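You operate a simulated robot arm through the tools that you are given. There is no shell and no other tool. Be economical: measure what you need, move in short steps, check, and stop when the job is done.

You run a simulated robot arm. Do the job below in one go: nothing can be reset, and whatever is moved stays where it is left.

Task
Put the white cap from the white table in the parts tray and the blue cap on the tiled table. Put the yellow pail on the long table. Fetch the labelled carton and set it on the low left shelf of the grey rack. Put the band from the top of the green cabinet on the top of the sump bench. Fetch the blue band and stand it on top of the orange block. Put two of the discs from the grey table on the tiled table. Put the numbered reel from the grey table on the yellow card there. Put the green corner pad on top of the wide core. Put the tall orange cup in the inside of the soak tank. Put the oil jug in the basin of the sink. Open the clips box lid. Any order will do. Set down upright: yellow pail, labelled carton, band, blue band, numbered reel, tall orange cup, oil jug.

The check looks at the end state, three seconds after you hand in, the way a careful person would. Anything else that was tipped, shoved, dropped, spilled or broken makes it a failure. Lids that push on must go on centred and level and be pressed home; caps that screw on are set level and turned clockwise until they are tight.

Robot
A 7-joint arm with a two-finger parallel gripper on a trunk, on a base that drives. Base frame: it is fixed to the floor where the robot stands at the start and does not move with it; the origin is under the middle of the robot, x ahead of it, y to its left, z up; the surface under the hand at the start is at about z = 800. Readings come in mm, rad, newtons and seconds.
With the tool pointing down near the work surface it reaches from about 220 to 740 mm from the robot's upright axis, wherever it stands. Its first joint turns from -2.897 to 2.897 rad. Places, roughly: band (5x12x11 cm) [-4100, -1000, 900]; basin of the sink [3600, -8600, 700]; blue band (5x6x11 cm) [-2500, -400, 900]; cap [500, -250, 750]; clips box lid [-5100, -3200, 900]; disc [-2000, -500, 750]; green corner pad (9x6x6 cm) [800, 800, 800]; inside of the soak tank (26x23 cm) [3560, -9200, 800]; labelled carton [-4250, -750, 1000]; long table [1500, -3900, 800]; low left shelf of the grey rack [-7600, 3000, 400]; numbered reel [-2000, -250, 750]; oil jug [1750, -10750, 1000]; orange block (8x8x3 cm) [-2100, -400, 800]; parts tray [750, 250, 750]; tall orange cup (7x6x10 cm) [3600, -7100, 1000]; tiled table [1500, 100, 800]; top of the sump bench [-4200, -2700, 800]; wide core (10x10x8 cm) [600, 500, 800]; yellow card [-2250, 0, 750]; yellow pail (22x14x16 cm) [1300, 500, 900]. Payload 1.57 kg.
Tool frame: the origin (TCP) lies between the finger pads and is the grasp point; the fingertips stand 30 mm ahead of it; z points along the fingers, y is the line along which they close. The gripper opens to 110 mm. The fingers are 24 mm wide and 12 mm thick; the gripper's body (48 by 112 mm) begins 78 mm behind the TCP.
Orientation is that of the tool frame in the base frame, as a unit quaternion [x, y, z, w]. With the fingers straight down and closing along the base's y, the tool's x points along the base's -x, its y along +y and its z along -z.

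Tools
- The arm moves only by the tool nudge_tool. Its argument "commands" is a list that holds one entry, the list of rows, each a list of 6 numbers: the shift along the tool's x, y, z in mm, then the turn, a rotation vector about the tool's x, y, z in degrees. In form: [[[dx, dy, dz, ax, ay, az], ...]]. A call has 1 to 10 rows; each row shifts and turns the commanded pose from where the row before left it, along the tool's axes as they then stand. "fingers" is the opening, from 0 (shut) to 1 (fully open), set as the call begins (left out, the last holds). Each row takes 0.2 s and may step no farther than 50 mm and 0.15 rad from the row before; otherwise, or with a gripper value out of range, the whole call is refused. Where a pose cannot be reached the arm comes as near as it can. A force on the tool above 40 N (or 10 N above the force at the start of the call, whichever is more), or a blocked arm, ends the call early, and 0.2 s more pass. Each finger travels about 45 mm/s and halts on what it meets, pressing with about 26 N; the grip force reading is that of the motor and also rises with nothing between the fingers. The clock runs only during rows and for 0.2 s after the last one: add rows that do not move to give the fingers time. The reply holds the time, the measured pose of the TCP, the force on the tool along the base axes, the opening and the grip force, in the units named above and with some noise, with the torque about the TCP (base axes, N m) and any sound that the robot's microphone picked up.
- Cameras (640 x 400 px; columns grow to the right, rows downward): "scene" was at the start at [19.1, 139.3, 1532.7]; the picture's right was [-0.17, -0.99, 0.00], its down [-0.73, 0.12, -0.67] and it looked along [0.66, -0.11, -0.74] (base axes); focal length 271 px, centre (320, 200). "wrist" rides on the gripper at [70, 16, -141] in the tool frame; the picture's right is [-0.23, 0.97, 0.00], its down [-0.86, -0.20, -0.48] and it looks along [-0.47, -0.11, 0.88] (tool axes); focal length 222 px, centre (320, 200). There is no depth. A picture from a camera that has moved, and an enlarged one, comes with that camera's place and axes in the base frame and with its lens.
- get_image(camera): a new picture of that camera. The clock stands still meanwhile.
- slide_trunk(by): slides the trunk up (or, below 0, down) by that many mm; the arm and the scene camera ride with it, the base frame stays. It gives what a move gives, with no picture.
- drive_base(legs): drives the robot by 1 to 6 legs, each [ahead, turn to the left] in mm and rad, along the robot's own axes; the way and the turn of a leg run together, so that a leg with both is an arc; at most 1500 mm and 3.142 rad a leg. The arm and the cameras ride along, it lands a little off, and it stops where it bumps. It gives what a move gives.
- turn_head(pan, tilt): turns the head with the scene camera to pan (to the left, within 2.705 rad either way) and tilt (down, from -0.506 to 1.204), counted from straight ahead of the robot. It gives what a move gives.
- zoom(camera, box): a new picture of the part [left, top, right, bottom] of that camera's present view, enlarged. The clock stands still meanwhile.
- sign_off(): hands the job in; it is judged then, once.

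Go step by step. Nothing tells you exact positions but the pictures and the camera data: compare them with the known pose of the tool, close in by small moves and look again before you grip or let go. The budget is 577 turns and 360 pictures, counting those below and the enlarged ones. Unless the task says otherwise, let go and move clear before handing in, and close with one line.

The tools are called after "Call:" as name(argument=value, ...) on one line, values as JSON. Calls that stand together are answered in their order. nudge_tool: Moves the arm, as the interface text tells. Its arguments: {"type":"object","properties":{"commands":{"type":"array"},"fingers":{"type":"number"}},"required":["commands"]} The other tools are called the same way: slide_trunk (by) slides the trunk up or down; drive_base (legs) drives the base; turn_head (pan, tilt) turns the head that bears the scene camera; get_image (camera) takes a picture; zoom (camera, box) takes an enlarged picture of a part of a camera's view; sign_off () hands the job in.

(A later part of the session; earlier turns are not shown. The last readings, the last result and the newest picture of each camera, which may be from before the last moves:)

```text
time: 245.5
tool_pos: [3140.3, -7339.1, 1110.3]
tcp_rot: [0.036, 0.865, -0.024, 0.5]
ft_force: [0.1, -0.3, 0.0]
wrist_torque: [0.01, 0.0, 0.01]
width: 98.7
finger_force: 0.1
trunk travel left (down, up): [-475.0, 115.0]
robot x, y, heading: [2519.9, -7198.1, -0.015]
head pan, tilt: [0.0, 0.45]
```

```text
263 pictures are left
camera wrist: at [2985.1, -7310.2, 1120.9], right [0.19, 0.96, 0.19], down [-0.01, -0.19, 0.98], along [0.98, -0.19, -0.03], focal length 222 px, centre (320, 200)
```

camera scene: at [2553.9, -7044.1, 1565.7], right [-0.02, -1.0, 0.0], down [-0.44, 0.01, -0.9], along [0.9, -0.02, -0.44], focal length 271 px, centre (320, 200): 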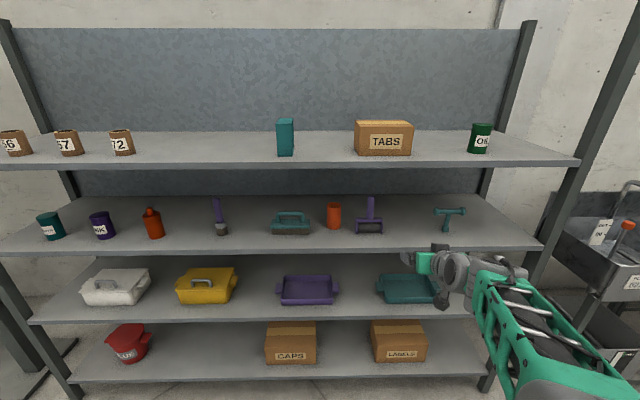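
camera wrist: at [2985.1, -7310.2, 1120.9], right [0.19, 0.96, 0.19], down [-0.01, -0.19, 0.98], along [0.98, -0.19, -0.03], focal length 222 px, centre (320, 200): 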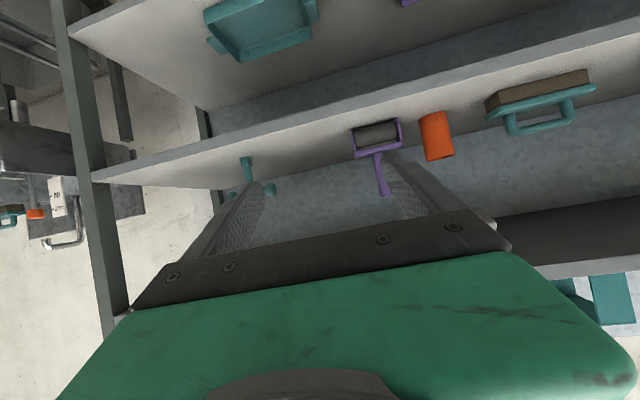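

Orientation is good. I straighten the yaw, align laterally, lower to z≈1010, and then drive in.

Call:
nudge_tool(commands=[[[20, 0, -34.6, -4.16, 0, -2.4], [20, 0, -34.6, 0, 0, 0], [0, 42, 0, 0, 0, 0], [0, 42, 0, 0, 0, 0], [0, 42, 0, 0, 0, 0], [0, 42, 0, 0, 0, 0], [0, 42, 0, 0, 0, 0], [28.9, 0, 16.7, 0, 0, 0], [28.9, 0, 16.7, 0, 0, 0], [28.9, 0, 16.7, 0, 0, 0]]])

Call:
drive_base(legs=[[240, 0.015]])

Call:
get_image(camera="scene")

Call:
get_image(camera="wrist")

```text
time: 247.7
tool_pos: [3059.7, -7131.3, 1008.3]
tcp_rot: [0.0, 0.866, -0.004, 0.501]
ft_force: [-0.4, 0.1, 0.8]
wrist_torque: [-0.04, -0.01, -0.02]
width: 98.9
finger_force: 0.1
trunk travel left (down, up): [-475.0, 115.0]
robot x, y, heading: [2522.4, -7196.5, -0.015]
head pan, tilt: [0.0, 0.45]
```

```text
time: 249.5
tool_pos: [3302.5, -7129.8, 1007.9]
tcp_rot: [-0.004, 0.866, -0.001, 0.5]
ft_force: [0.2, 0.4, 0.1]
wrist_torque: [0.0, -0.02, -0.04]
width: 99.3
finger_force: 0.0
trunk travel left (down, up): [-475.0, 115.0]
robot x, y, heading: [2762.1, -7198.7, -0.013]
head pan, tilt: [0.0, 0.45]
```

```text
262 pictures are left
camera scene: at [2795.7, -7047.3, 1565.7], right [-0.01, -1.0, 0.0], down [-0.44, 0.01, -0.9], along [0.9, -0.01, -0.44], focal length 271 px, centre (320, 200)
```

scene: 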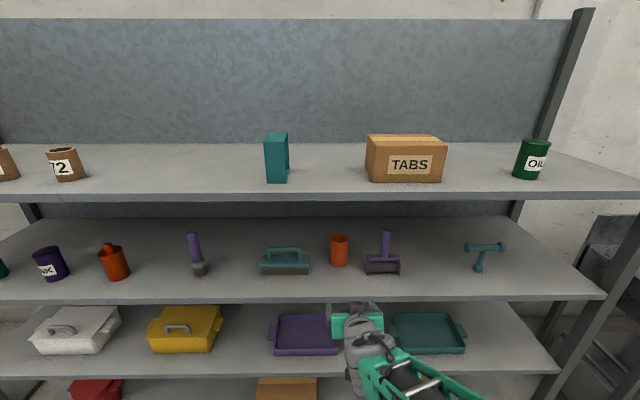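

```text
261 pictures are left
camera wrist: at [3145.2, -7115.3, 1019.1], right [0.11, 0.98, 0.19], down [0.01, -0.19, 0.98], along [0.99, -0.1, -0.03], focal length 222 px, centre (320, 200)
```

wrist: 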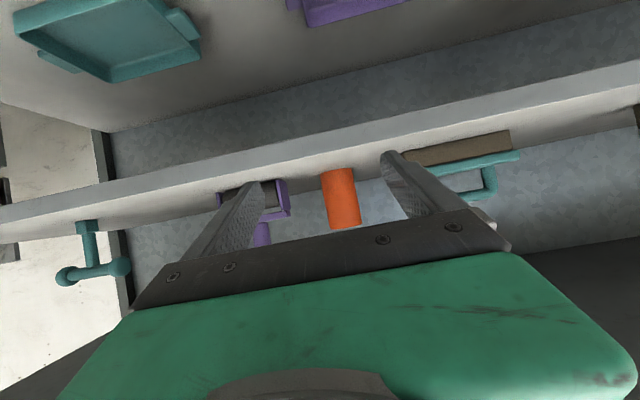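

Cup centre measured at (3530,-7117,1012), shelf z≈962. Sliding in between its neighbours in steps.

Call:
nudge_tool(commands=[[[-5, 13, -3, 0, 0, 0], [-20, 0, 34.6, 0, 0, 0], [-20, 0, 34.6, 0, 0, 0], [-20, 0, 34.6, 0, 0, 0], [0, 0, 0, 0, 0, 0]]])

Call:
get_image(camera="wrist")

Call:
zoom(camera="scene", box=[240, 190, 440, 350])

```text
time: 250.7
tool_pos: [3421.6, -7117.9, 1016.8]
tcp_rot: [-0.005, 0.866, -0.001, 0.501]
ft_force: [-0.1, 1.0, 0.1]
wrist_torque: [-0.01, -0.04, 0.0]
width: 99.2
finger_force: 0.1
trunk travel left (down, up): [-475.0, 115.0]
robot x, y, heading: [2759.3, -7199.5, -0.009]
head pan, tilt: [0.0, 0.45]
```

```text
260 pictures are left
camera wrist: at [3264.7, -7102.0, 1027.6], right [0.11, 0.98, 0.19], down [0.01, -0.19, 0.98], along [0.99, -0.1, -0.03], focal length 222 px, centre (320, 200)
```

wrist: 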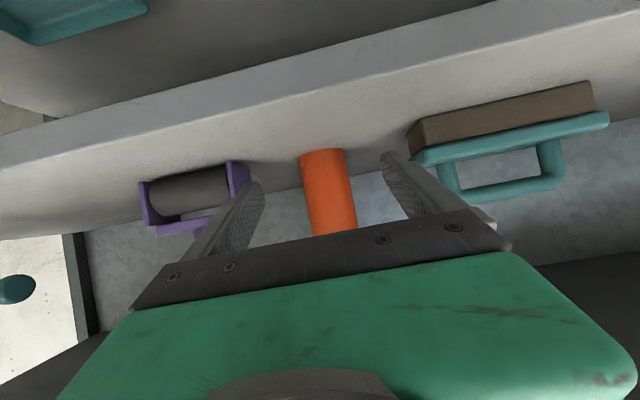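

```text
2.50 times, centred on (340, 270) of scene
camera zoom: at [2795.9, -7047.3, 1565.7], right [-0.01, -1.0, 0.0], down [-0.44, 0.0, -0.9], along [0.9, -0.01, -0.44], focal length 677 px, centre (270, 25)
```

zoom: 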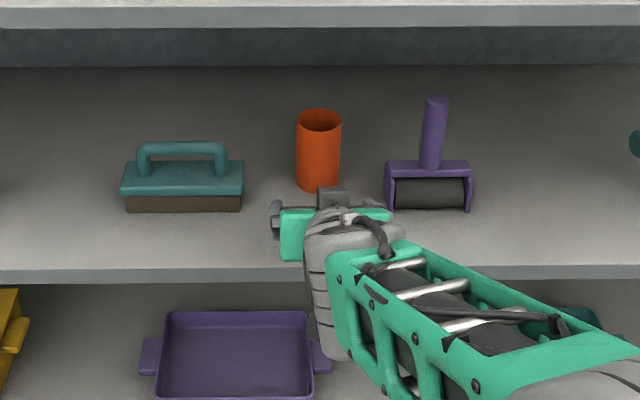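

Call:
nudge_tool(commands=[[[-18, 3, 31.2, 0, 0, 0], [-18, 0, 31.2, 0, 0, 0], [0, 0, 0, 0, 0, 0]]])

Call:
get_image(camera="wrist")

Call:
zoom(camera="scene", box=[240, 190, 440, 350])

```text
time: 251.5
tool_pos: [3495.4, -7114.6, 1015.6]
tcp_rot: [-0.005, 0.865, 0.0, 0.501]
ft_force: [0.7, 0.5, -1.4]
wrist_torque: [-0.03, -0.03, -0.01]
width: 98.9
finger_force: 0.1
trunk travel left (down, up): [-475.0, 115.0]
robot x, y, heading: [2760.2, -7199.6, -0.015]
head pan, tilt: [0.0, 0.45]
```

```text
258 pictures are left
camera wrist: at [3339.7, -7099.2, 1025.4], right [0.11, 0.98, 0.19], down [0.01, -0.19, 0.98], along [0.99, -0.1, -0.03], focal length 222 px, centre (320, 200)
```

wrist: 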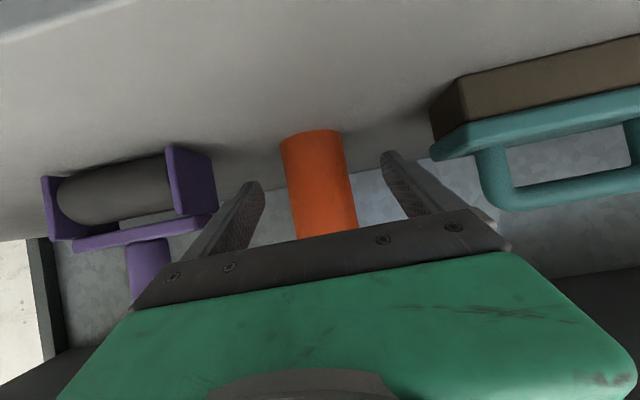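

```text
2.50 times, centred on (340, 270) of scene
camera zoom: at [2795.8, -7047.3, 1565.7], right [-0.01, -1.0, 0.0], down [-0.44, 0.0, -0.9], along [0.9, -0.01, -0.44], focal length 677 px, centre (270, 25)
```

zoom: 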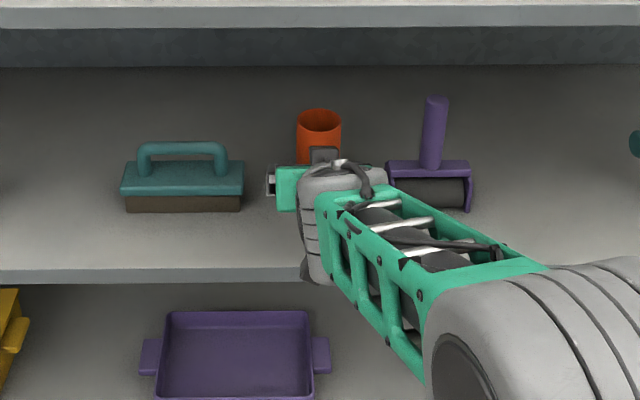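

Call:
nudge_tool(commands=[[[-9, -2, 15.6, 0, 0, 0], [-9, 0, 15.6, 0, 0, 0], [0, 0, 0, 0, 0, 0]]])

Call:
nudge_tool(commands=[[[0, 0, 0, 0, 0, 0], [0, 0, 0, 0, 0, 0], [0, 0, 0, 0, 0, 0], [0, 0, 0, 0, 0, 0]]], fingers=0.3)

Call:
get_image(camera="wrist")

```text
time: 252.3
tool_pos: [3530.8, -7115.3, 1015.9]
tcp_rot: [-0.005, 0.865, -0.001, 0.501]
ft_force: [0.1, 0.0, 0.5]
wrist_torque: [-0.02, 0.02, 0.03]
width: 99.1
finger_force: 0.0
trunk travel left (down, up): [-475.0, 115.0]
robot x, y, heading: [2762.7, -7201.9, -0.019]
head pan, tilt: [0.0, 0.45]
```

```text
time: 253.3
tool_pos: [3529.8, -7115.4, 1015.4]
tcp_rot: [-0.004, 0.866, -0.001, 0.501]
ft_force: [-0.4, 0.8, 0.5]
wrist_torque: [0.01, -0.01, 0.02]
width: 62.5
finger_force: 26.4
trunk travel left (down, up): [-475.0, 115.0]
robot x, y, heading: [2763.0, -7199.9, -0.014]
head pan, tilt: [0.0, 0.45]
```

```text
256 pictures are left
camera wrist: at [3373.4, -7100.0, 1026.1], right [0.11, 0.98, 0.19], down [0.01, -0.19, 0.98], along [0.99, -0.1, -0.03], focal length 222 px, centre (320, 200)
```

wrist: 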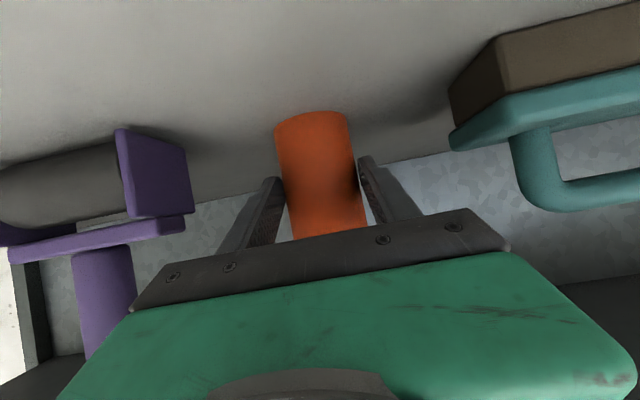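

Gripped (62.5 mm). Lift 25 mm and draw straight back out.

Call:
nudge_tool(commands=[[[-10, 0, -6, 0, 0, 0], [-11, 0, -6.5, 0, 0, 0], [18, 0, -31, 0, 0, 0], [18, 0, -31, 0, 0, 0], [18, 0, -31, 0, 0, 0], [18, 0, -31, 0, 0, 0], [18, 0, -31, 0, 0, 0], [18, 0, -31, 0, 0, 0], [18, 0, -31, 0, 0, 0]]])

Call:
get_image(camera="scene")

```text
time: 255.3
tool_pos: [3274.2, -7118.9, 1037.8]
tcp_rot: [-0.004, 0.865, 0.0, 0.501]
ft_force: [-0.7, -0.1, -0.7]
wrist_torque: [0.01, -0.01, 0.03]
width: 62.6
finger_force: 26.2
trunk travel left (down, up): [-475.0, 115.0]
robot x, y, heading: [2758.6, -7199.7, -0.015]
head pan, tilt: [0.0, 0.45]
```

```text
255 pictures are left
camera scene: at [2795.5, -7047.5, 1565.7], right [-0.01, -1.0, 0.0], down [-0.44, 0.01, -0.9], along [0.9, -0.01, -0.44], focal length 271 px, centre (320, 200)
```

scene: 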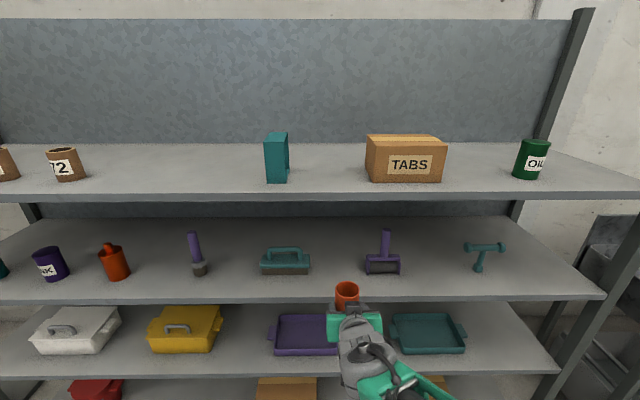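

Call:
drive_base(legs=[[-300, 0], [0, -1.556], [1000, 0], [950, 0], [0, 1.571]])

Call:
get_image(camera="scene")

```text
time: 274.3
tool_pos: [3087.5, -9024.5, 1037.3]
tcp_rot: [-0.045, 0.864, 0.022, 0.501]
ft_force: [0.4, 0.5, -0.9]
wrist_torque: [-0.02, 0.0, -0.02]
width: 61.3
finger_force: 26.0
trunk travel left (down, up): [-475.0, 115.0]
robot x, y, heading: [2583.9, -9152.2, 0.08]
head pan, tilt: [0.0, 0.45]
```

```text
254 pictures are left
camera scene: at [2602.5, -8999.0, 1565.7], right [0.08, -1.0, 0.0], down [-0.43, -0.04, -0.9], along [0.9, 0.07, -0.44], focal length 271 px, centre (320, 200)
```

scene: 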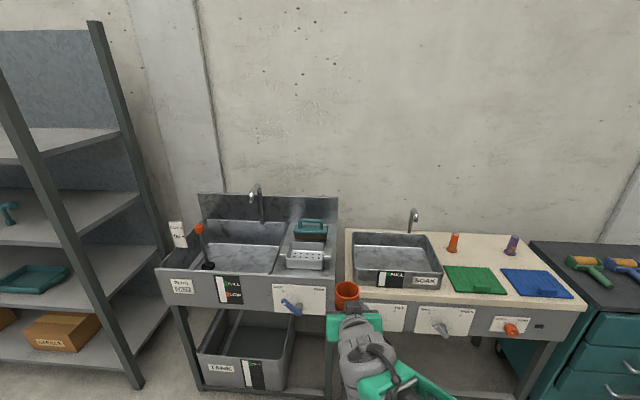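

Call:
zoom(camera="scene", box=[330, 200, 590, 360])

```text
2.46 times, centred on (460, 280) of scene
camera zoom: at [2602.5, -8999.0, 1565.7], right [0.08, -1.0, 0.0], down [-0.43, -0.04, -0.9], along [0.9, 0.07, -0.44], focal length 666 px, centre (-25, 3)
```

zoom: 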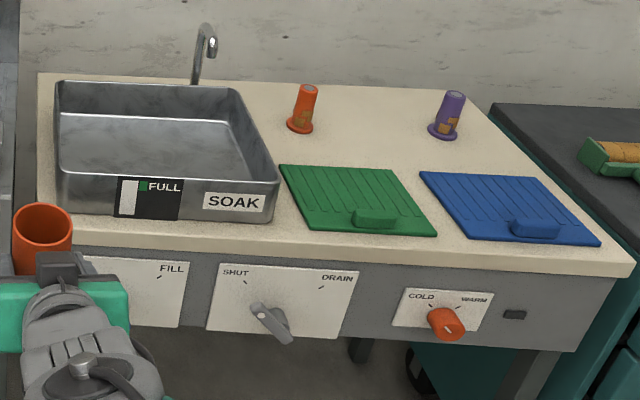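

The soak tank is a shallow open box on the cream counter. I raise the cup, drive nearer and measure the tank from a second view.

Call:
nudge_tool(commands=[[[-30, 0, -17, 0, 0, 0], [-30, 0, -17, 0, 0, 0], [-20, 0, -12, 0, 0, 0]]])

Call:
drive_base(legs=[[0, -0.08], [200, 0]])

Call:
turn_head(pan=-0.25, tilt=0.65)

Call:
get_image(camera="scene")

Call:
get_image(camera="wrist")

```text
time: 275.1
tool_pos: [3086.9, -9023.4, 1129.8]
tcp_rot: [-0.045, 0.864, 0.022, 0.5]
ft_force: [0.0, 0.1, 0.2]
wrist_torque: [0.0, 0.04, 0.0]
width: 61.2
finger_force: 26.0
trunk travel left (down, up): [-475.0, 115.0]
robot x, y, heading: [2583.5, -9152.3, 0.083]
head pan, tilt: [0.0, 0.45]
```

```text
time: 277.2
tool_pos: [3299.1, -9065.1, 1130.7]
tcp_rot: [-0.009, 0.866, 0.002, 0.501]
ft_force: [-0.5, -1.0, 0.0]
wrist_torque: [-0.03, 0.02, -0.02]
width: 61.3
finger_force: 26.4
trunk travel left (down, up): [-475.0, 115.0]
robot x, y, heading: [2786.6, -9150.7, -0.003]
head pan, tilt: [0.0, 0.45]
```

```text
time: 278.0
tool_pos: [3298.9, -9065.4, 1129.4]
tcp_rot: [-0.009, 0.865, 0.002, 0.501]
ft_force: [0.0, -0.1, -0.3]
wrist_torque: [-0.03, 0.02, -0.04]
width: 61.2
finger_force: 26.2
trunk travel left (down, up): [-475.0, 115.0]
robot x, y, heading: [2789.5, -9151.4, -0.002]
head pan, tilt: [-0.25, 0.649]
```

```text
252 pictures are left
camera scene: at [2810.9, -9022.5, 1547.9], right [-0.25, -0.97, 0.0], down [-0.59, 0.15, -0.8], along [0.77, -0.2, -0.6], focal length 271 px, centre (320, 200)
```

scene: 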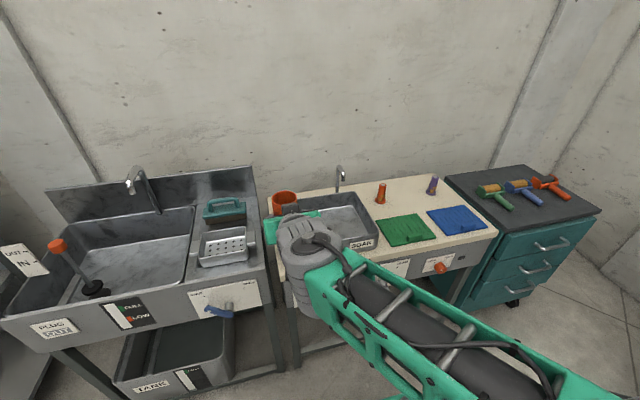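

```text
251 pictures are left
camera wrist: at [3141.6, -9052.0, 1141.1], right [0.1, 0.98, 0.19], down [0.01, -0.19, 0.98], along [1.0, -0.09, -0.03], focal length 222 px, centre (320, 200)
```

wrist: 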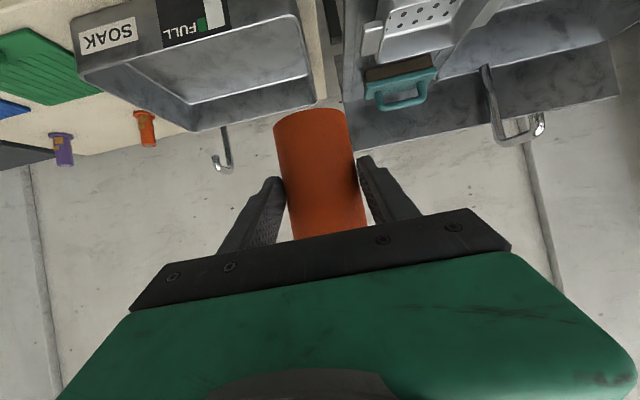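

Tank measured: rim z≈916, floor ≈851, x 3392–3626, y −9349…−9063. Moving the cup above (3498,−9206).

Call:
nudge_tool(commands=[[[0, -35, 0, 0, 0, 0], [0, -35, 0, 0, 0, 0], [0, -35, 0, 0, 0, 0], [0, -36, 0, 0, 0, 0], [-20, 0, 34.6, 0, 0, 0], [-20, 0, 34.6, 0, 0, 0], [-20, 0, 34.6, 0, 0, 0], [-20, 0, 34.6, 0, 0, 0], [-20, 0, 34.6, 0, 0, 0], [0, 0, 0, 0, 0, 0]]])

Call:
get_image(camera="scene")

Call:
get_image(camera="wrist")

```text
time: 280.2
tool_pos: [3500.7, -9204.8, 1135.9]
tcp_rot: [-0.008, 0.866, 0.001, 0.501]
ft_force: [0.9, -0.1, -0.5]
wrist_torque: [0.0, -0.01, 0.01]
width: 60.8
finger_force: 25.5
trunk travel left (down, up): [-475.0, 115.0]
robot x, y, heading: [2789.1, -9154.9, -0.005]
head pan, tilt: [-0.25, 0.649]
```

```text
250 pictures are left
camera scene: at [2811.2, -9022.6, 1547.8], right [-0.25, -0.97, 0.0], down [-0.59, 0.15, -0.8], along [0.77, -0.2, -0.6], focal length 271 px, centre (320, 200)
```

scene: 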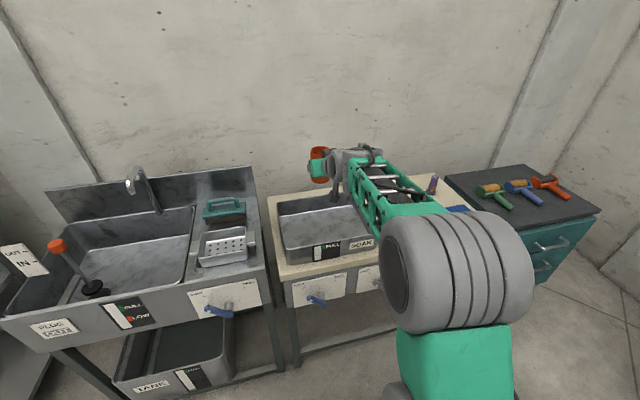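

```text
249 pictures are left
camera wrist: at [3343.3, -9190.7, 1146.0], right [0.1, 0.98, 0.19], down [0.01, -0.19, 0.98], along [1.0, -0.09, -0.03], focal length 222 px, centre (320, 200)
```

wrist: 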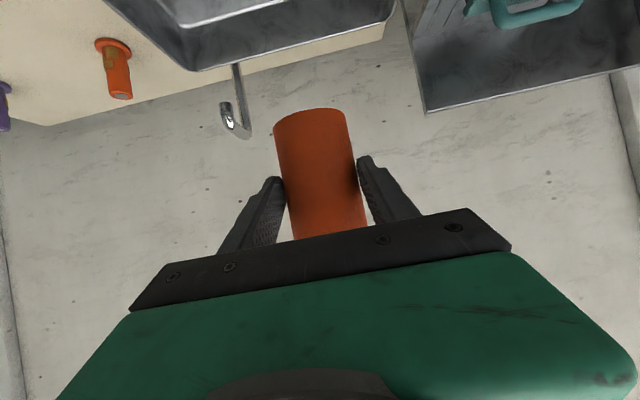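

Call:
nudge_tool(commands=[[[-5, -10, 9, 0, 0, 0], [38, 0, 22, 0, 0, 0], [38, 0, 22, 0, 0, 0], [38, 0, 22, 0, 0, 0], [0, 0, 0, 0, 0, 0]]])

Call:
get_image(camera="scene")

Call:
get_image(camera="wrist")

```text
time: 281.4
tool_pos: [3516.0, -9215.2, 1001.3]
tcp_rot: [-0.007, 0.865, 0.0, 0.501]
ft_force: [-0.2, 0.0, -0.1]
wrist_torque: [-0.01, 0.02, -0.01]
width: 60.8
finger_force: 25.8
trunk travel left (down, up): [-475.0, 115.0]
robot x, y, heading: [2786.1, -9154.1, 0.0]
head pan, tilt: [-0.25, 0.649]
```

```text
248 pictures are left
camera scene: at [2811.3, -9022.6, 1547.9], right [-0.25, -0.97, 0.0], down [-0.59, 0.15, -0.8], along [0.77, -0.2, -0.6], focal length 271 px, centre (320, 200)
```

scene: 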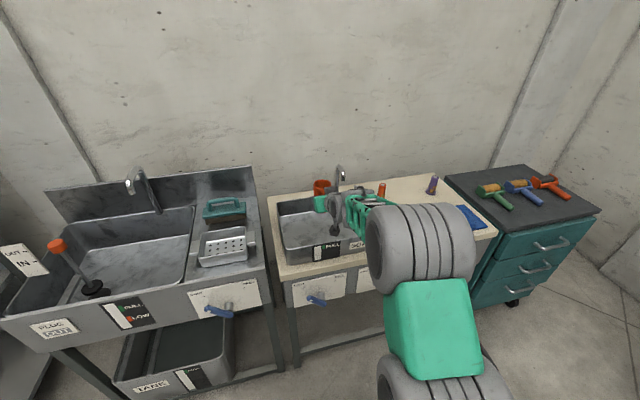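

```text
247 pictures are left
camera wrist: at [3358.8, -9201.9, 1012.2], right [0.1, 0.98, 0.19], down [0.01, -0.19, 0.98], along [1.0, -0.09, -0.03], focal length 222 px, centre (320, 200)
```

wrist: 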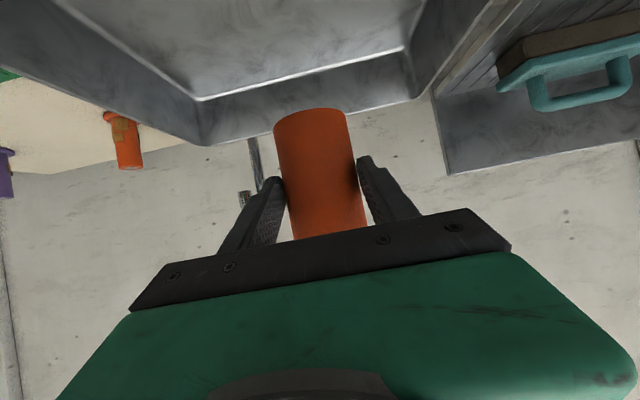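

Call:
nudge_tool(commands=[[[22, 0, 12.7, 0, 0, 0], [22, 0, 12.7, 0, 0, 0], [17, 0, 10, 0, 0, 0], [0, 0, 0, 0, 0, 0]]])

Call:
zoom(camera="scene", box=[260, 160, 420, 280])

Call:
get_image(camera="wrist")

```text
time: 282.4
tool_pos: [3513.7, -9215.7, 929.9]
tcp_rot: [-0.008, 0.866, 0.001, 0.501]
ft_force: [-0.5, 0.8, -0.8]
wrist_torque: [0.01, 0.0, 0.01]
width: 60.7
finger_force: 26.0
trunk travel left (down, up): [-475.0, 115.0]
robot x, y, heading: [2785.6, -9152.5, -0.001]
head pan, tilt: [-0.25, 0.649]
```

```text
3.33 times, centred on (340, 220) of scene
camera zoom: at [2811.1, -9022.6, 1547.8], right [-0.25, -0.97, 0.0], down [-0.59, 0.15, -0.8], along [0.77, -0.2, -0.6], focal length 902 px, centre (253, 133)
```

zoom: 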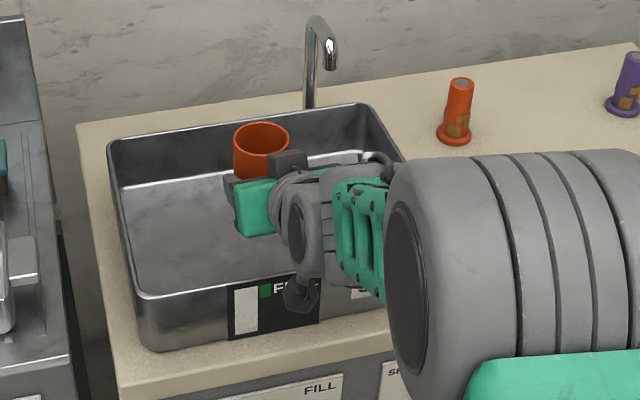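

```text
245 pictures are left
camera wrist: at [3356.6, -9202.2, 941.3], right [0.1, 0.98, 0.19], down [0.01, -0.19, 0.98], along [1.0, -0.09, -0.03], focal length 222 px, centre (320, 200)
```

wrist: 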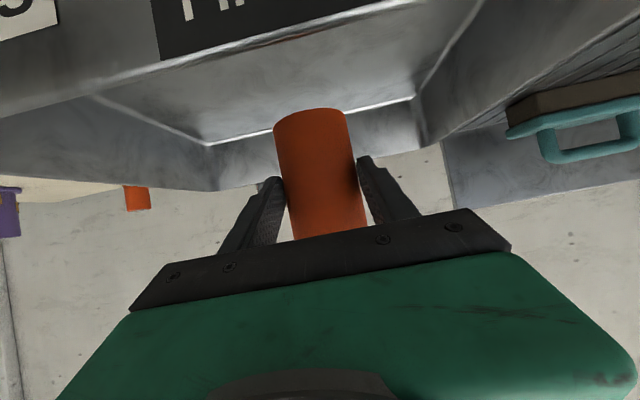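

Call:
nudge_tool(commands=[[[6, 0, 3.5, 0, 0, 0], [6, 0, 3.5, 0, 0, 0], [0, 0, 0, 0, 0, 0]]])

Call:
nudge_tool(commands=[[[3, 0, 1.7, 0, 0, 0], [0, 0, 0, 0, 0, 0]]])

Call:
zoom(camera="scene", box=[260, 160, 420, 280])

```text
time: 283.2
tool_pos: [3514.4, -9216.2, 917.5]
tcp_rot: [-0.009, 0.866, 0.002, 0.5]
ft_force: [0.3, 0.4, -0.8]
wrist_torque: [-0.02, 0.0, -0.03]
width: 60.6
finger_force: 26.1
trunk travel left (down, up): [-475.0, 115.0]
robot x, y, heading: [2786.9, -9153.1, -0.002]
head pan, tilt: [-0.25, 0.649]
```

```text
time: 283.8
tool_pos: [3513.1, -9216.0, 912.8]
tcp_rot: [-0.008, 0.866, 0.002, 0.5]
ft_force: [0.1, 0.1, 0.0]
wrist_torque: [0.0, 0.02, 0.0]
width: 60.4
finger_force: 25.9
trunk travel left (down, up): [-475.0, 115.0]
robot x, y, heading: [2785.4, -9153.5, -0.001]
head pan, tilt: [-0.25, 0.649]
```

```text
3.33 times, centred on (340, 220) of scene
camera zoom: at [2811.0, -9022.6, 1547.8], right [-0.25, -0.97, 0.0], down [-0.59, 0.15, -0.8], along [0.77, -0.2, -0.6], focal length 902 px, centre (253, 133)
```

zoom: 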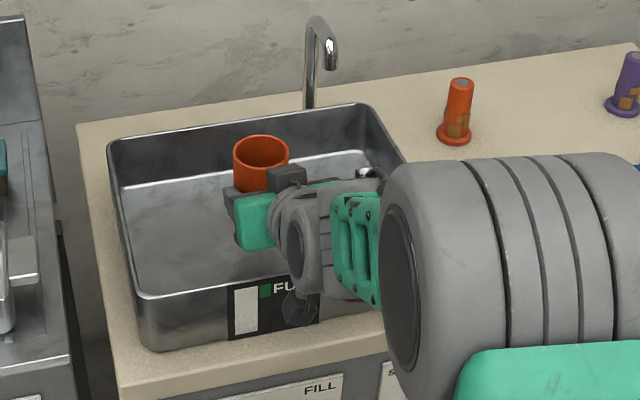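

Call:
nudge_tool(commands=[[[2.6, 0, 1.5, 0, 0, 0], [0, 0, 0, 0, 0, 0]]])

Call:
nudge_tool(commands=[[[2.6, 0, 1.5, 0, 0, 0], [0, 0, 0, 0, 0, 0]]])

Call:
nudge_tool(commands=[[[2.6, 0, 1.5, 0, 0, 0], [0, 0, 0, 0, 0, 0]]])

```text
time: 284.4
tool_pos: [3512.3, -9214.8, 910.4]
tcp_rot: [-0.008, 0.865, 0.002, 0.501]
ft_force: [-0.4, 0.9, -0.6]
wrist_torque: [0.01, 0.03, 0.0]
width: 60.8
finger_force: 26.2
trunk travel left (down, up): [-475.0, 115.0]
robot x, y, heading: [2787.3, -9153.0, -0.002]
head pan, tilt: [-0.25, 0.649]
```

```text
time: 285.0
tool_pos: [3512.5, -9213.7, 906.8]
tcp_rot: [-0.008, 0.865, 0.001, 0.501]
ft_force: [0.7, -0.6, -0.8]
wrist_torque: [-0.01, 0.03, 0.0]
width: 60.2
finger_force: 26.1
trunk travel left (down, up): [-475.0, 115.0]
robot x, y, heading: [2788.2, -9155.3, -0.001]
head pan, tilt: [-0.25, 0.649]
```

```text
time: 285.6
tool_pos: [3513.1, -9213.8, 903.7]
tcp_rot: [-0.009, 0.865, 0.002, 0.501]
ft_force: [0.1, 0.5, -0.9]
wrist_torque: [0.01, 0.03, 0.0]
width: 60.1
finger_force: 26.1
trunk travel left (down, up): [-475.0, 115.0]
robot x, y, heading: [2789.0, -9152.8, -0.002]
head pan, tilt: [-0.25, 0.649]
```

Call:
nudge_tool(commands=[[[2.6, 0, 1.5, 0, 0, 0], [0, 0, 0, 0, 0, 0]]])

Call:
nudge_tool(commands=[[[2.6, 0, 1.5, 0, 0, 0], [0, 0, 0, 0, 0, 0]]])

Call:
zoom(camera="scene", box=[260, 160, 420, 280])

Call:
get_image(camera="wrist")

```text
time: 286.2
tool_pos: [3512.5, -9214.0, 899.3]
tcp_rot: [-0.009, 0.866, 0.002, 0.501]
ft_force: [0.0, -0.3, -0.3]
wrist_torque: [0.0, 0.02, 0.01]
width: 55.3
finger_force: 25.0
trunk travel left (down, up): [-475.0, 115.0]
robot x, y, heading: [2782.8, -9154.2, -0.004]
head pan, tilt: [-0.25, 0.649]
```

```text
time: 286.8
tool_pos: [3511.7, -9214.2, 896.2]
tcp_rot: [-0.009, 0.866, 0.002, 0.5]
ft_force: [-0.7, 0.2, -0.6]
wrist_torque: [0.04, 0.03, -0.03]
width: 55.1
finger_force: 25.9
trunk travel left (down, up): [-475.0, 115.0]
robot x, y, heading: [2783.1, -9152.2, -0.01]
head pan, tilt: [-0.25, 0.649]
```

```text
3.33 times, centred on (340, 220) of scene
camera zoom: at [2811.0, -9022.6, 1547.8], right [-0.25, -0.97, 0.0], down [-0.59, 0.15, -0.8], along [0.77, -0.2, -0.6], focal length 902 px, centre (253, 133)
```

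zoom: 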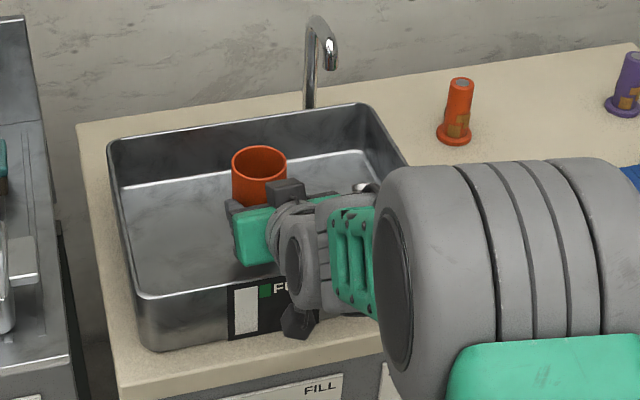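

```text
242 pictures are left
camera wrist: at [3354.3, -9200.3, 907.6], right [0.1, 0.98, 0.19], down [0.01, -0.19, 0.98], along [1.0, -0.09, -0.03], focal length 222 px, centre (320, 200)
```

wrist: 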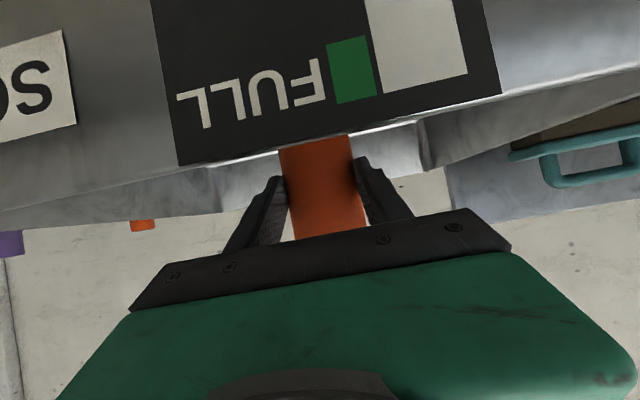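

The cup seems to have reached the floor (grip width changed). Opening the fingers slightly and checking.

Call:
nudge_tool(commands=[[[0, 0, 0, 0, 0, 0], [0, 0, 0, 0, 0, 0]]], fingers=0.65)

Call:
zoom(camera="scene", box=[260, 160, 420, 280])

Call:
zoom(camera="wrist", box=[220, 100, 460, 250])

```text
time: 287.4
tool_pos: [3511.2, -9213.6, 897.2]
tcp_rot: [-0.009, 0.866, 0.002, 0.501]
ft_force: [-0.2, -0.1, -1.2]
wrist_torque: [0.01, 0.04, 0.0]
width: 71.6
finger_force: 0.1
trunk travel left (down, up): [-475.0, 115.0]
robot x, y, heading: [2784.2, -9153.3, -0.001]
head pan, tilt: [-0.25, 0.649]
```

```text
3.33 times, centred on (340, 220) of scene
camera zoom: at [2811.0, -9022.6, 1547.8], right [-0.25, -0.97, 0.0], down [-0.59, 0.15, -0.8], along [0.77, -0.2, -0.6], focal length 902 px, centre (253, 133)
```

zoom: 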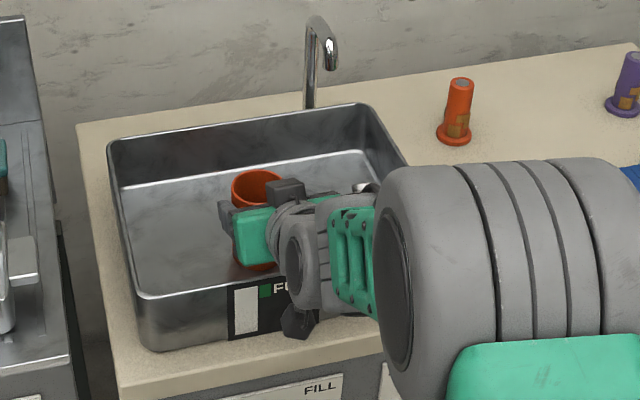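

```text
2.67 times, centred on (340, 175) of wrist
camera zoom: at [3354.3, -9200.3, 907.7], right [0.1, 0.98, 0.19], down [0.01, -0.19, 0.98], along [1.0, -0.09, -0.03], focal length 592 px, centre (267, 267)
```

zoom: 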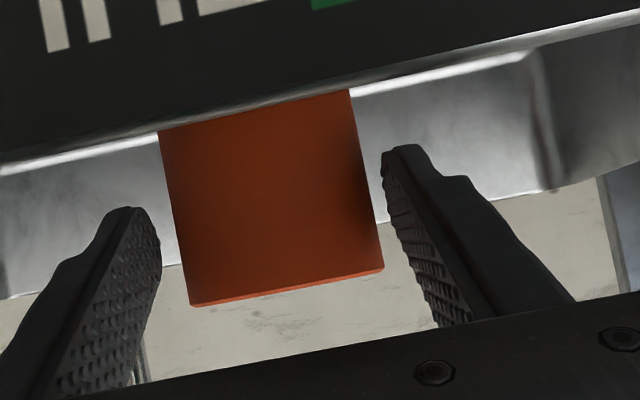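

It dropped a little onto a deeper floor but stands upright. I open wider and withdraw upward.

Call:
nudge_tool(commands=[[[0, 0, 0, 0, 0, 0], [0, 0, 0, 0, 0, 0], [-26, 0, -15, 0, 0, 0], [-26, 0, -15, 0, 0, 0], [-35, 0, -20, 0, 0, 0], [-35, 0, -20, 0, 0, 0], [-35, 0, -20, 0, 0, 0], [0, 0, -45, 0, 0, 0], [0, 0, -45, 0, 0, 0]]], fingers=0.95)

Call:
get_image(camera="wrist")

Call:
zoom(camera="scene", box=[240, 140, 420, 280])

```text
time: 289.4
tool_pos: [3433.0, -9212.9, 1121.9]
tcp_rot: [-0.009, 0.865, 0.001, 0.501]
ft_force: [0.3, -0.1, -1.0]
wrist_torque: [-0.01, -0.03, 0.02]
width: 104.8
finger_force: 0.0
trunk travel left (down, up): [-475.0, 115.0]
robot x, y, heading: [2785.2, -9156.3, 0.001]
head pan, tilt: [-0.25, 0.649]
```

```text
239 pictures are left
camera wrist: at [3275.5, -9199.2, 1133.6], right [0.1, 0.98, 0.19], down [0.01, -0.19, 0.98], along [1.0, -0.09, -0.03], focal length 222 px, centre (320, 200)
```

wrist: 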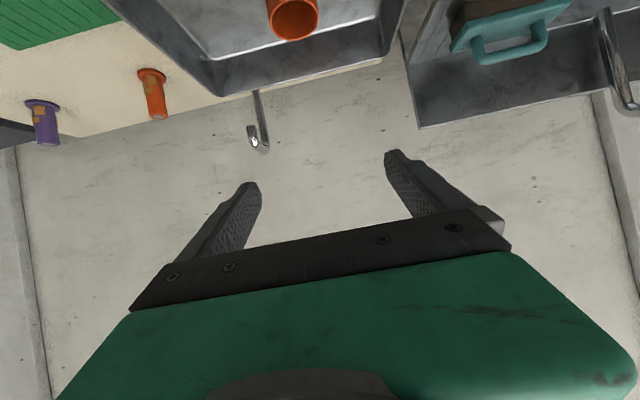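

```text
2.86 times, centred on (330, 210) of scene
camera zoom: at [2810.3, -9022.5, 1547.8], right [-0.25, -0.97, 0.0], down [-0.59, 0.15, -0.8], along [0.77, -0.2, -0.6], focal length 773 px, centre (291, 171)
```

zoom: 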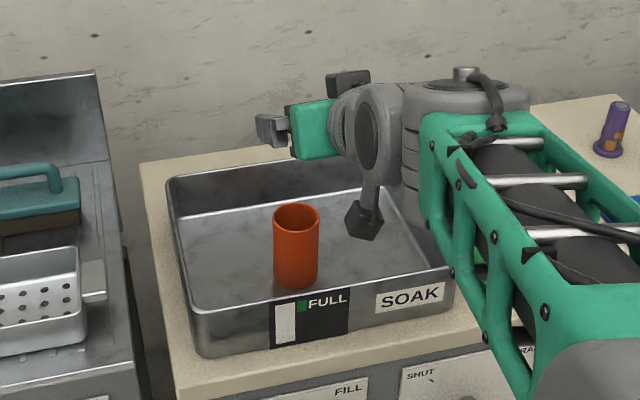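

The cup stands upright in the tank. Next the oil jug: I back off, set the tool vertical and look toward the south bench.

Call:
drive_base(legs=[[-350, 0]])

Call:
nudge_tool(commands=[[[10, 0, -17.3, 0, 8.55, 0], [12.5, 0, -15.6, 0, 8.55, 0], [14.7, 0, -13.6, 0, 8.55, 0], [16.5, 0, -11.3, 0, 8.55, 0], [18, 0, -8.7, 0, 8.55, 0], [19.1, 0, -5.9, 0, 8.55, 0], [19.8, 0, -3, 0, 8.6, 0]]])

Call:
drive_base(legs=[[0, -1.9]])

Call:
turn_head(pan=0.0, tilt=0.3)

Call:
get_image(camera="scene")

```text
time: 291.7
tool_pos: [3082.6, -9213.9, 1122.3]
tcp_rot: [-0.007, 0.865, 0.001, 0.501]
ft_force: [-0.7, 0.3, -0.4]
wrist_torque: [0.02, 0.01, -0.03]
width: 104.4
finger_force: 0.1
trunk travel left (down, up): [-475.0, 115.0]
robot x, y, heading: [2435.3, -9153.8, -0.004]
head pan, tilt: [-0.25, 0.649]
```

```text
time: 293.3
tool_pos: [2944.3, -9217.3, 1122.0]
tcp_rot: [-0.007, 1.0, -0.003, 0.0]
ft_force: [0.4, -0.4, -1.2]
wrist_torque: [-0.03, -0.01, 0.0]
width: 104.6
finger_force: 0.1
trunk travel left (down, up): [-475.0, 115.0]
robot x, y, heading: [2432.3, -9153.5, -0.006]
head pan, tilt: [-0.25, 0.649]
```

```text
time: 298.3
tool_pos: [2203.8, -9611.4, 1122.1]
tcp_rot: [0.813, 0.582, -0.003, -0.001]
ft_force: [0.7, 0.1, -0.3]
wrist_torque: [-0.03, -0.03, 0.03]
width: 104.5
finger_force: 0.0
trunk travel left (down, up): [-475.0, 115.0]
robot x, y, heading: [2435.9, -9153.0, -1.918]
head pan, tilt: [-0.25, 0.649]
```

```text
time: 299.1
tool_pos: [2205.3, -9610.2, 1121.0]
tcp_rot: [0.813, 0.582, -0.002, -0.001]
ft_force: [-0.4, -0.5, -0.1]
wrist_torque: [0.01, -0.02, -0.01]
width: 104.8
finger_force: 0.0
trunk travel left (down, up): [-475.0, 115.0]
robot x, y, heading: [2435.3, -9152.4, -1.919]
head pan, tilt: [0.0, 0.3]
```

```text
237 pictures are left
camera scene: at [2570.6, -9238.4, 1579.5], right [-0.94, 0.34, 0.0], down [0.1, 0.28, -0.95], along [-0.32, -0.9, -0.3], focal length 271 px, centre (320, 200)
```

scene: 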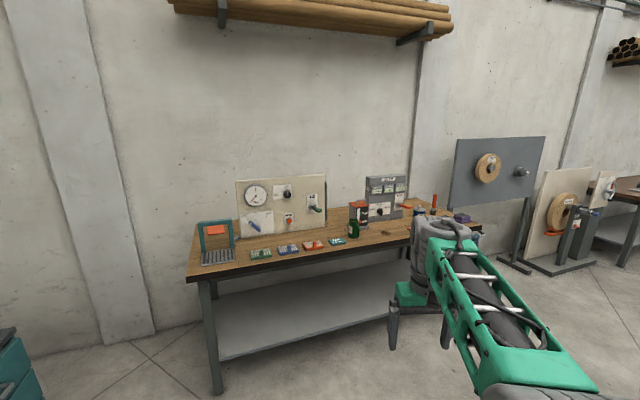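

Call:
zoom(camera="scene", box=[320, 160, 500, 270])

```text
3.56 times, centred on (410, 215) of scene
camera zoom: at [2570.6, -9238.4, 1579.5], right [-0.94, 0.34, 0.0], down [0.1, 0.28, -0.95], along [-0.32, -0.9, -0.3], focal length 962 px, centre (0, 147)
```

zoom: 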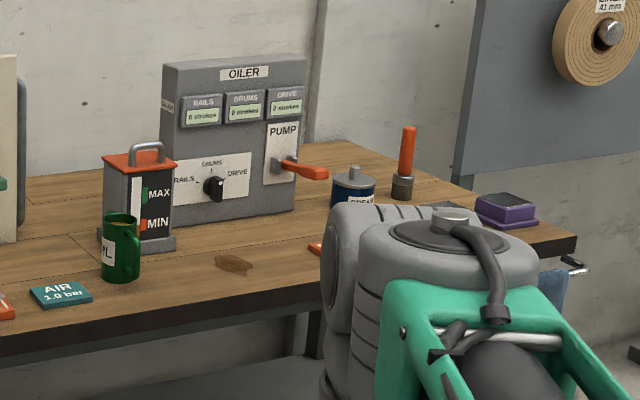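

Candidates are a green mug-like jug, a MAX/MIN container and a grease can. I drive nearer for a clear view.

Call:
drive_base(legs=[[0, -0.243], [750, 0], [0, 0.59]])

Call:
turn_head(pan=0.25, tilt=0.55)

Call:
get_image(camera="scene")

Call:
get_image(camera="wrist")

```text
time: 305.6
tool_pos: [1949.5, -10283.1, 1121.6]
tcp_rot: [0.706, 0.708, -0.003, -0.001]
ft_force: [-0.2, 0.3, 0.3]
wrist_torque: [0.01, 0.0, -0.02]
width: 104.7
finger_force: 0.1
trunk travel left (down, up): [-475.0, 115.0]
robot x, y, heading: [2020.4, -9774.3, -1.588]
head pan, tilt: [0.0, 0.3]
```

```text
time: 306.4
tool_pos: [1948.2, -10282.5, 1121.8]
tcp_rot: [0.706, 0.708, -0.003, -0.001]
ft_force: [-0.4, -0.1, -0.5]
wrist_torque: [-0.01, -0.01, -0.01]
width: 104.5
finger_force: 0.1
trunk travel left (down, up): [-475.0, 115.0]
robot x, y, heading: [2019.3, -9777.1, -1.583]
head pan, tilt: [0.25, 0.55]
```

```text
235 pictures are left
camera scene: at [2195.9, -9806.5, 1556.7], right [-0.97, -0.23, 0.0], down [-0.12, 0.51, -0.85], along [0.2, -0.83, -0.52], focal length 271 px, centre (320, 200)
```

scene: 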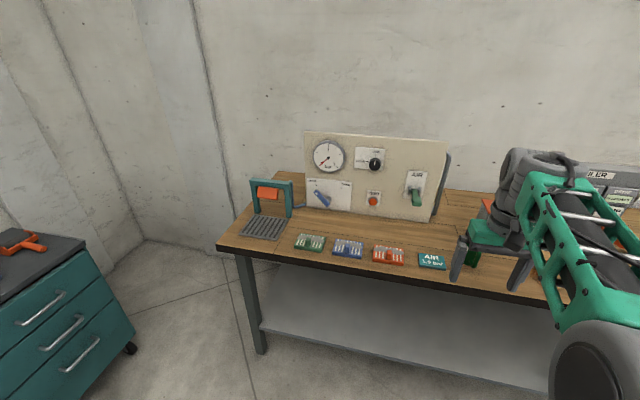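

```text
234 pictures are left
camera wrist: at [1966.0, -10212.0, 1263.7], right [0.97, -0.22, 0.0], down [-0.19, -0.85, 0.48], along [-0.11, -0.47, -0.88], focal length 222 px, centre (320, 200)
```

wrist: 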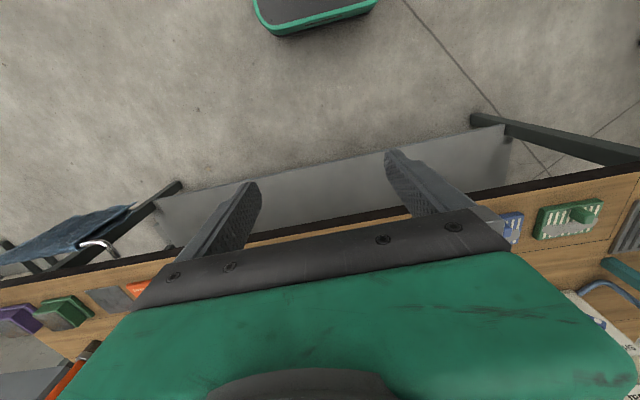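

Call:
nudge_tool(commands=[[[20, 45, 0, 0, 0, 0], [20, 45, 0, 0, 0, 0], [10, 45, 0, 0, 0, 0], [10, 45, 0, 0, 0, 0], [0, 45, 0, 0, 0, 0], [0, 45, 0, 0, 0, 0], [0, 45, 0, 0, 0, 0], [0, 45, 0, 0, 0, 0]]])

Call:
turn_head(pan=-0.25, tilt=0.5)

Call:
get_image(camera="scene")

```text
time: 308.2
tool_pos: [2307.1, -10222.4, 1118.8]
tcp_rot: [0.706, 0.709, -0.003, -0.002]
ft_force: [-0.1, -0.3, -0.2]
wrist_torque: [0.01, 0.01, -0.03]
width: 104.6
finger_force: 0.0
trunk travel left (down, up): [-475.0, 115.0]
robot x, y, heading: [2017.2, -9773.3, -1.585]
head pan, tilt: [0.25, 0.55]
```

```text
time: 309.1
tool_pos: [2305.6, -10222.9, 1120.1]
tcp_rot: [0.706, 0.708, -0.004, -0.001]
ft_force: [-0.9, 0.3, 0.1]
wrist_torque: [0.02, -0.01, -0.01]
width: 104.6
finger_force: 0.0
trunk travel left (down, up): [-475.0, 115.0]
robot x, y, heading: [2019.5, -9775.3, -1.591]
head pan, tilt: [-0.25, 0.499]
```

```text
233 pictures are left
camera scene: at [2151.6, -9807.0, 1561.2], right [-0.97, 0.26, 0.0], down [0.12, 0.46, -0.88], along [-0.23, -0.85, -0.48], focal length 271 px, centre (320, 200)
```

scene: 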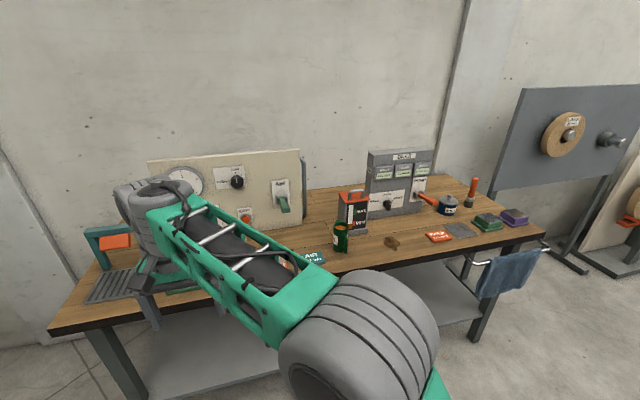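

Call:
zoom(camera="scene", box=[300, 140, 540, 270])

```text
2.67 times, centred on (420, 205) of scene
camera zoom: at [2151.6, -9807.0, 1561.2], right [-0.97, 0.26, 0.0], down [0.12, 0.46, -0.88], along [-0.23, -0.85, -0.48], focal length 722 px, centre (53, 187)
```

zoom: 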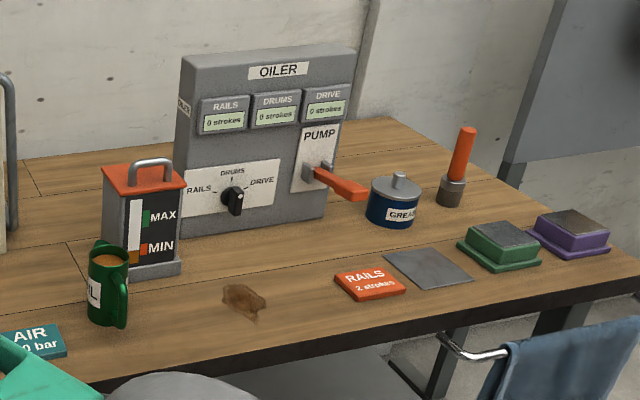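

Call:
zoom(camera="scene", box=[318, 180, 378, 265])

```text
4.71 times, centred on (348, 222) of scene
camera zoom: at [2151.6, -9807.0, 1561.2], right [-0.97, 0.26, 0.0], down [0.12, 0.46, -0.88], along [-0.23, -0.85, -0.48], focal length 1274 px, centre (188, 94)
```

zoom: 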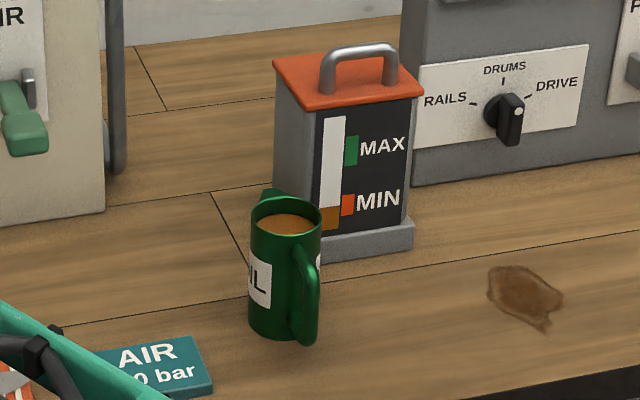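

It is labelled OIL: the green jug with spout and handle, about (1842,−10637), base z≈847, handle toward me, so fingers closing along x suit. I reposition the arm and drive nearer.

Call:
nudge_tool(commands=[[[10, -45, 0, 0, 0, 0], [10, -45, 0, 0, 0, 0], [10, -45, 0, 0, 0, 0], [10, -45, 0, 0, 0, 0], [10, -45, 0, 0, 0, 0], [10, -45, 0, 0, 0, 0], [10, -45, 0, 0, 0, 0]]])

Call:
drive_base(legs=[[370, 0]])

Call:
get_image(camera="wrist")

Call:
get_image(camera="scene")

```text
time: 310.7
tool_pos: [1993.7, -10152.5, 1120.0]
tcp_rot: [0.706, 0.708, -0.003, 0.0]
ft_force: [-0.4, -1.1, -1.3]
wrist_torque: [0.0, -0.02, -0.01]
width: 104.6
finger_force: 0.2
trunk travel left (down, up): [-475.0, 115.0]
robot x, y, heading: [2021.0, -9777.1, -1.583]
head pan, tilt: [-0.25, 0.499]
```

```text
time: 313.1
tool_pos: [1988.0, -10527.7, 1119.8]
tcp_rot: [0.706, 0.708, -0.003, 0.0]
ft_force: [-0.2, 0.4, -0.9]
wrist_torque: [0.02, 0.04, -0.03]
width: 104.6
finger_force: 0.0
trunk travel left (down, up): [-475.0, 115.0]
robot x, y, heading: [2016.3, -10152.1, -1.587]
head pan, tilt: [-0.25, 0.499]
```

```text
230 pictures are left
camera wrist: at [2005.6, -10456.4, 1261.8], right [0.97, -0.22, 0.0], down [-0.19, -0.85, 0.48], along [-0.11, -0.47, -0.88], focal length 222 px, centre (320, 200)
```

wrist: 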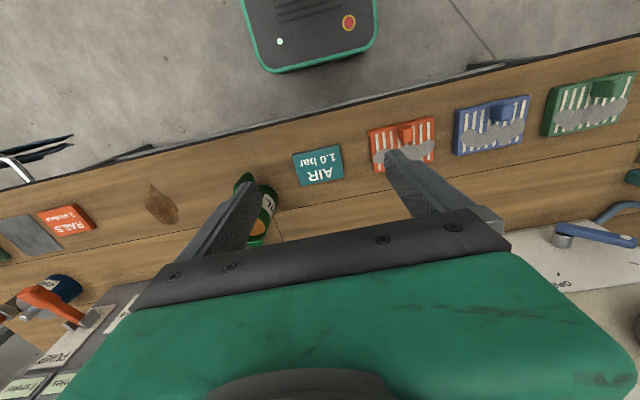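

```text
229 pictures are left
camera scene: at [2145.8, -10180.6, 1561.2], right [-0.97, 0.26, 0.0], down [0.13, 0.46, -0.88], along [-0.23, -0.85, -0.48], focal length 271 px, centre (320, 200)
```

scene: 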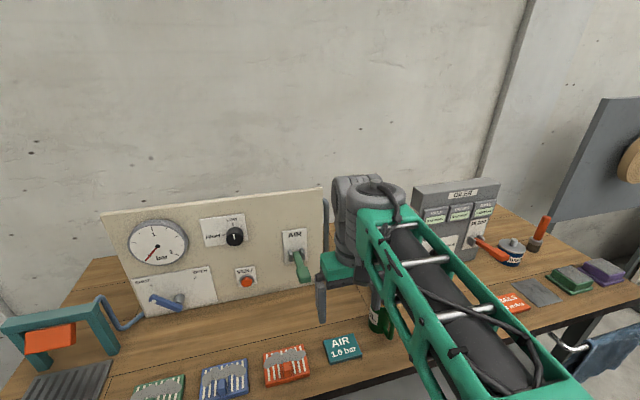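

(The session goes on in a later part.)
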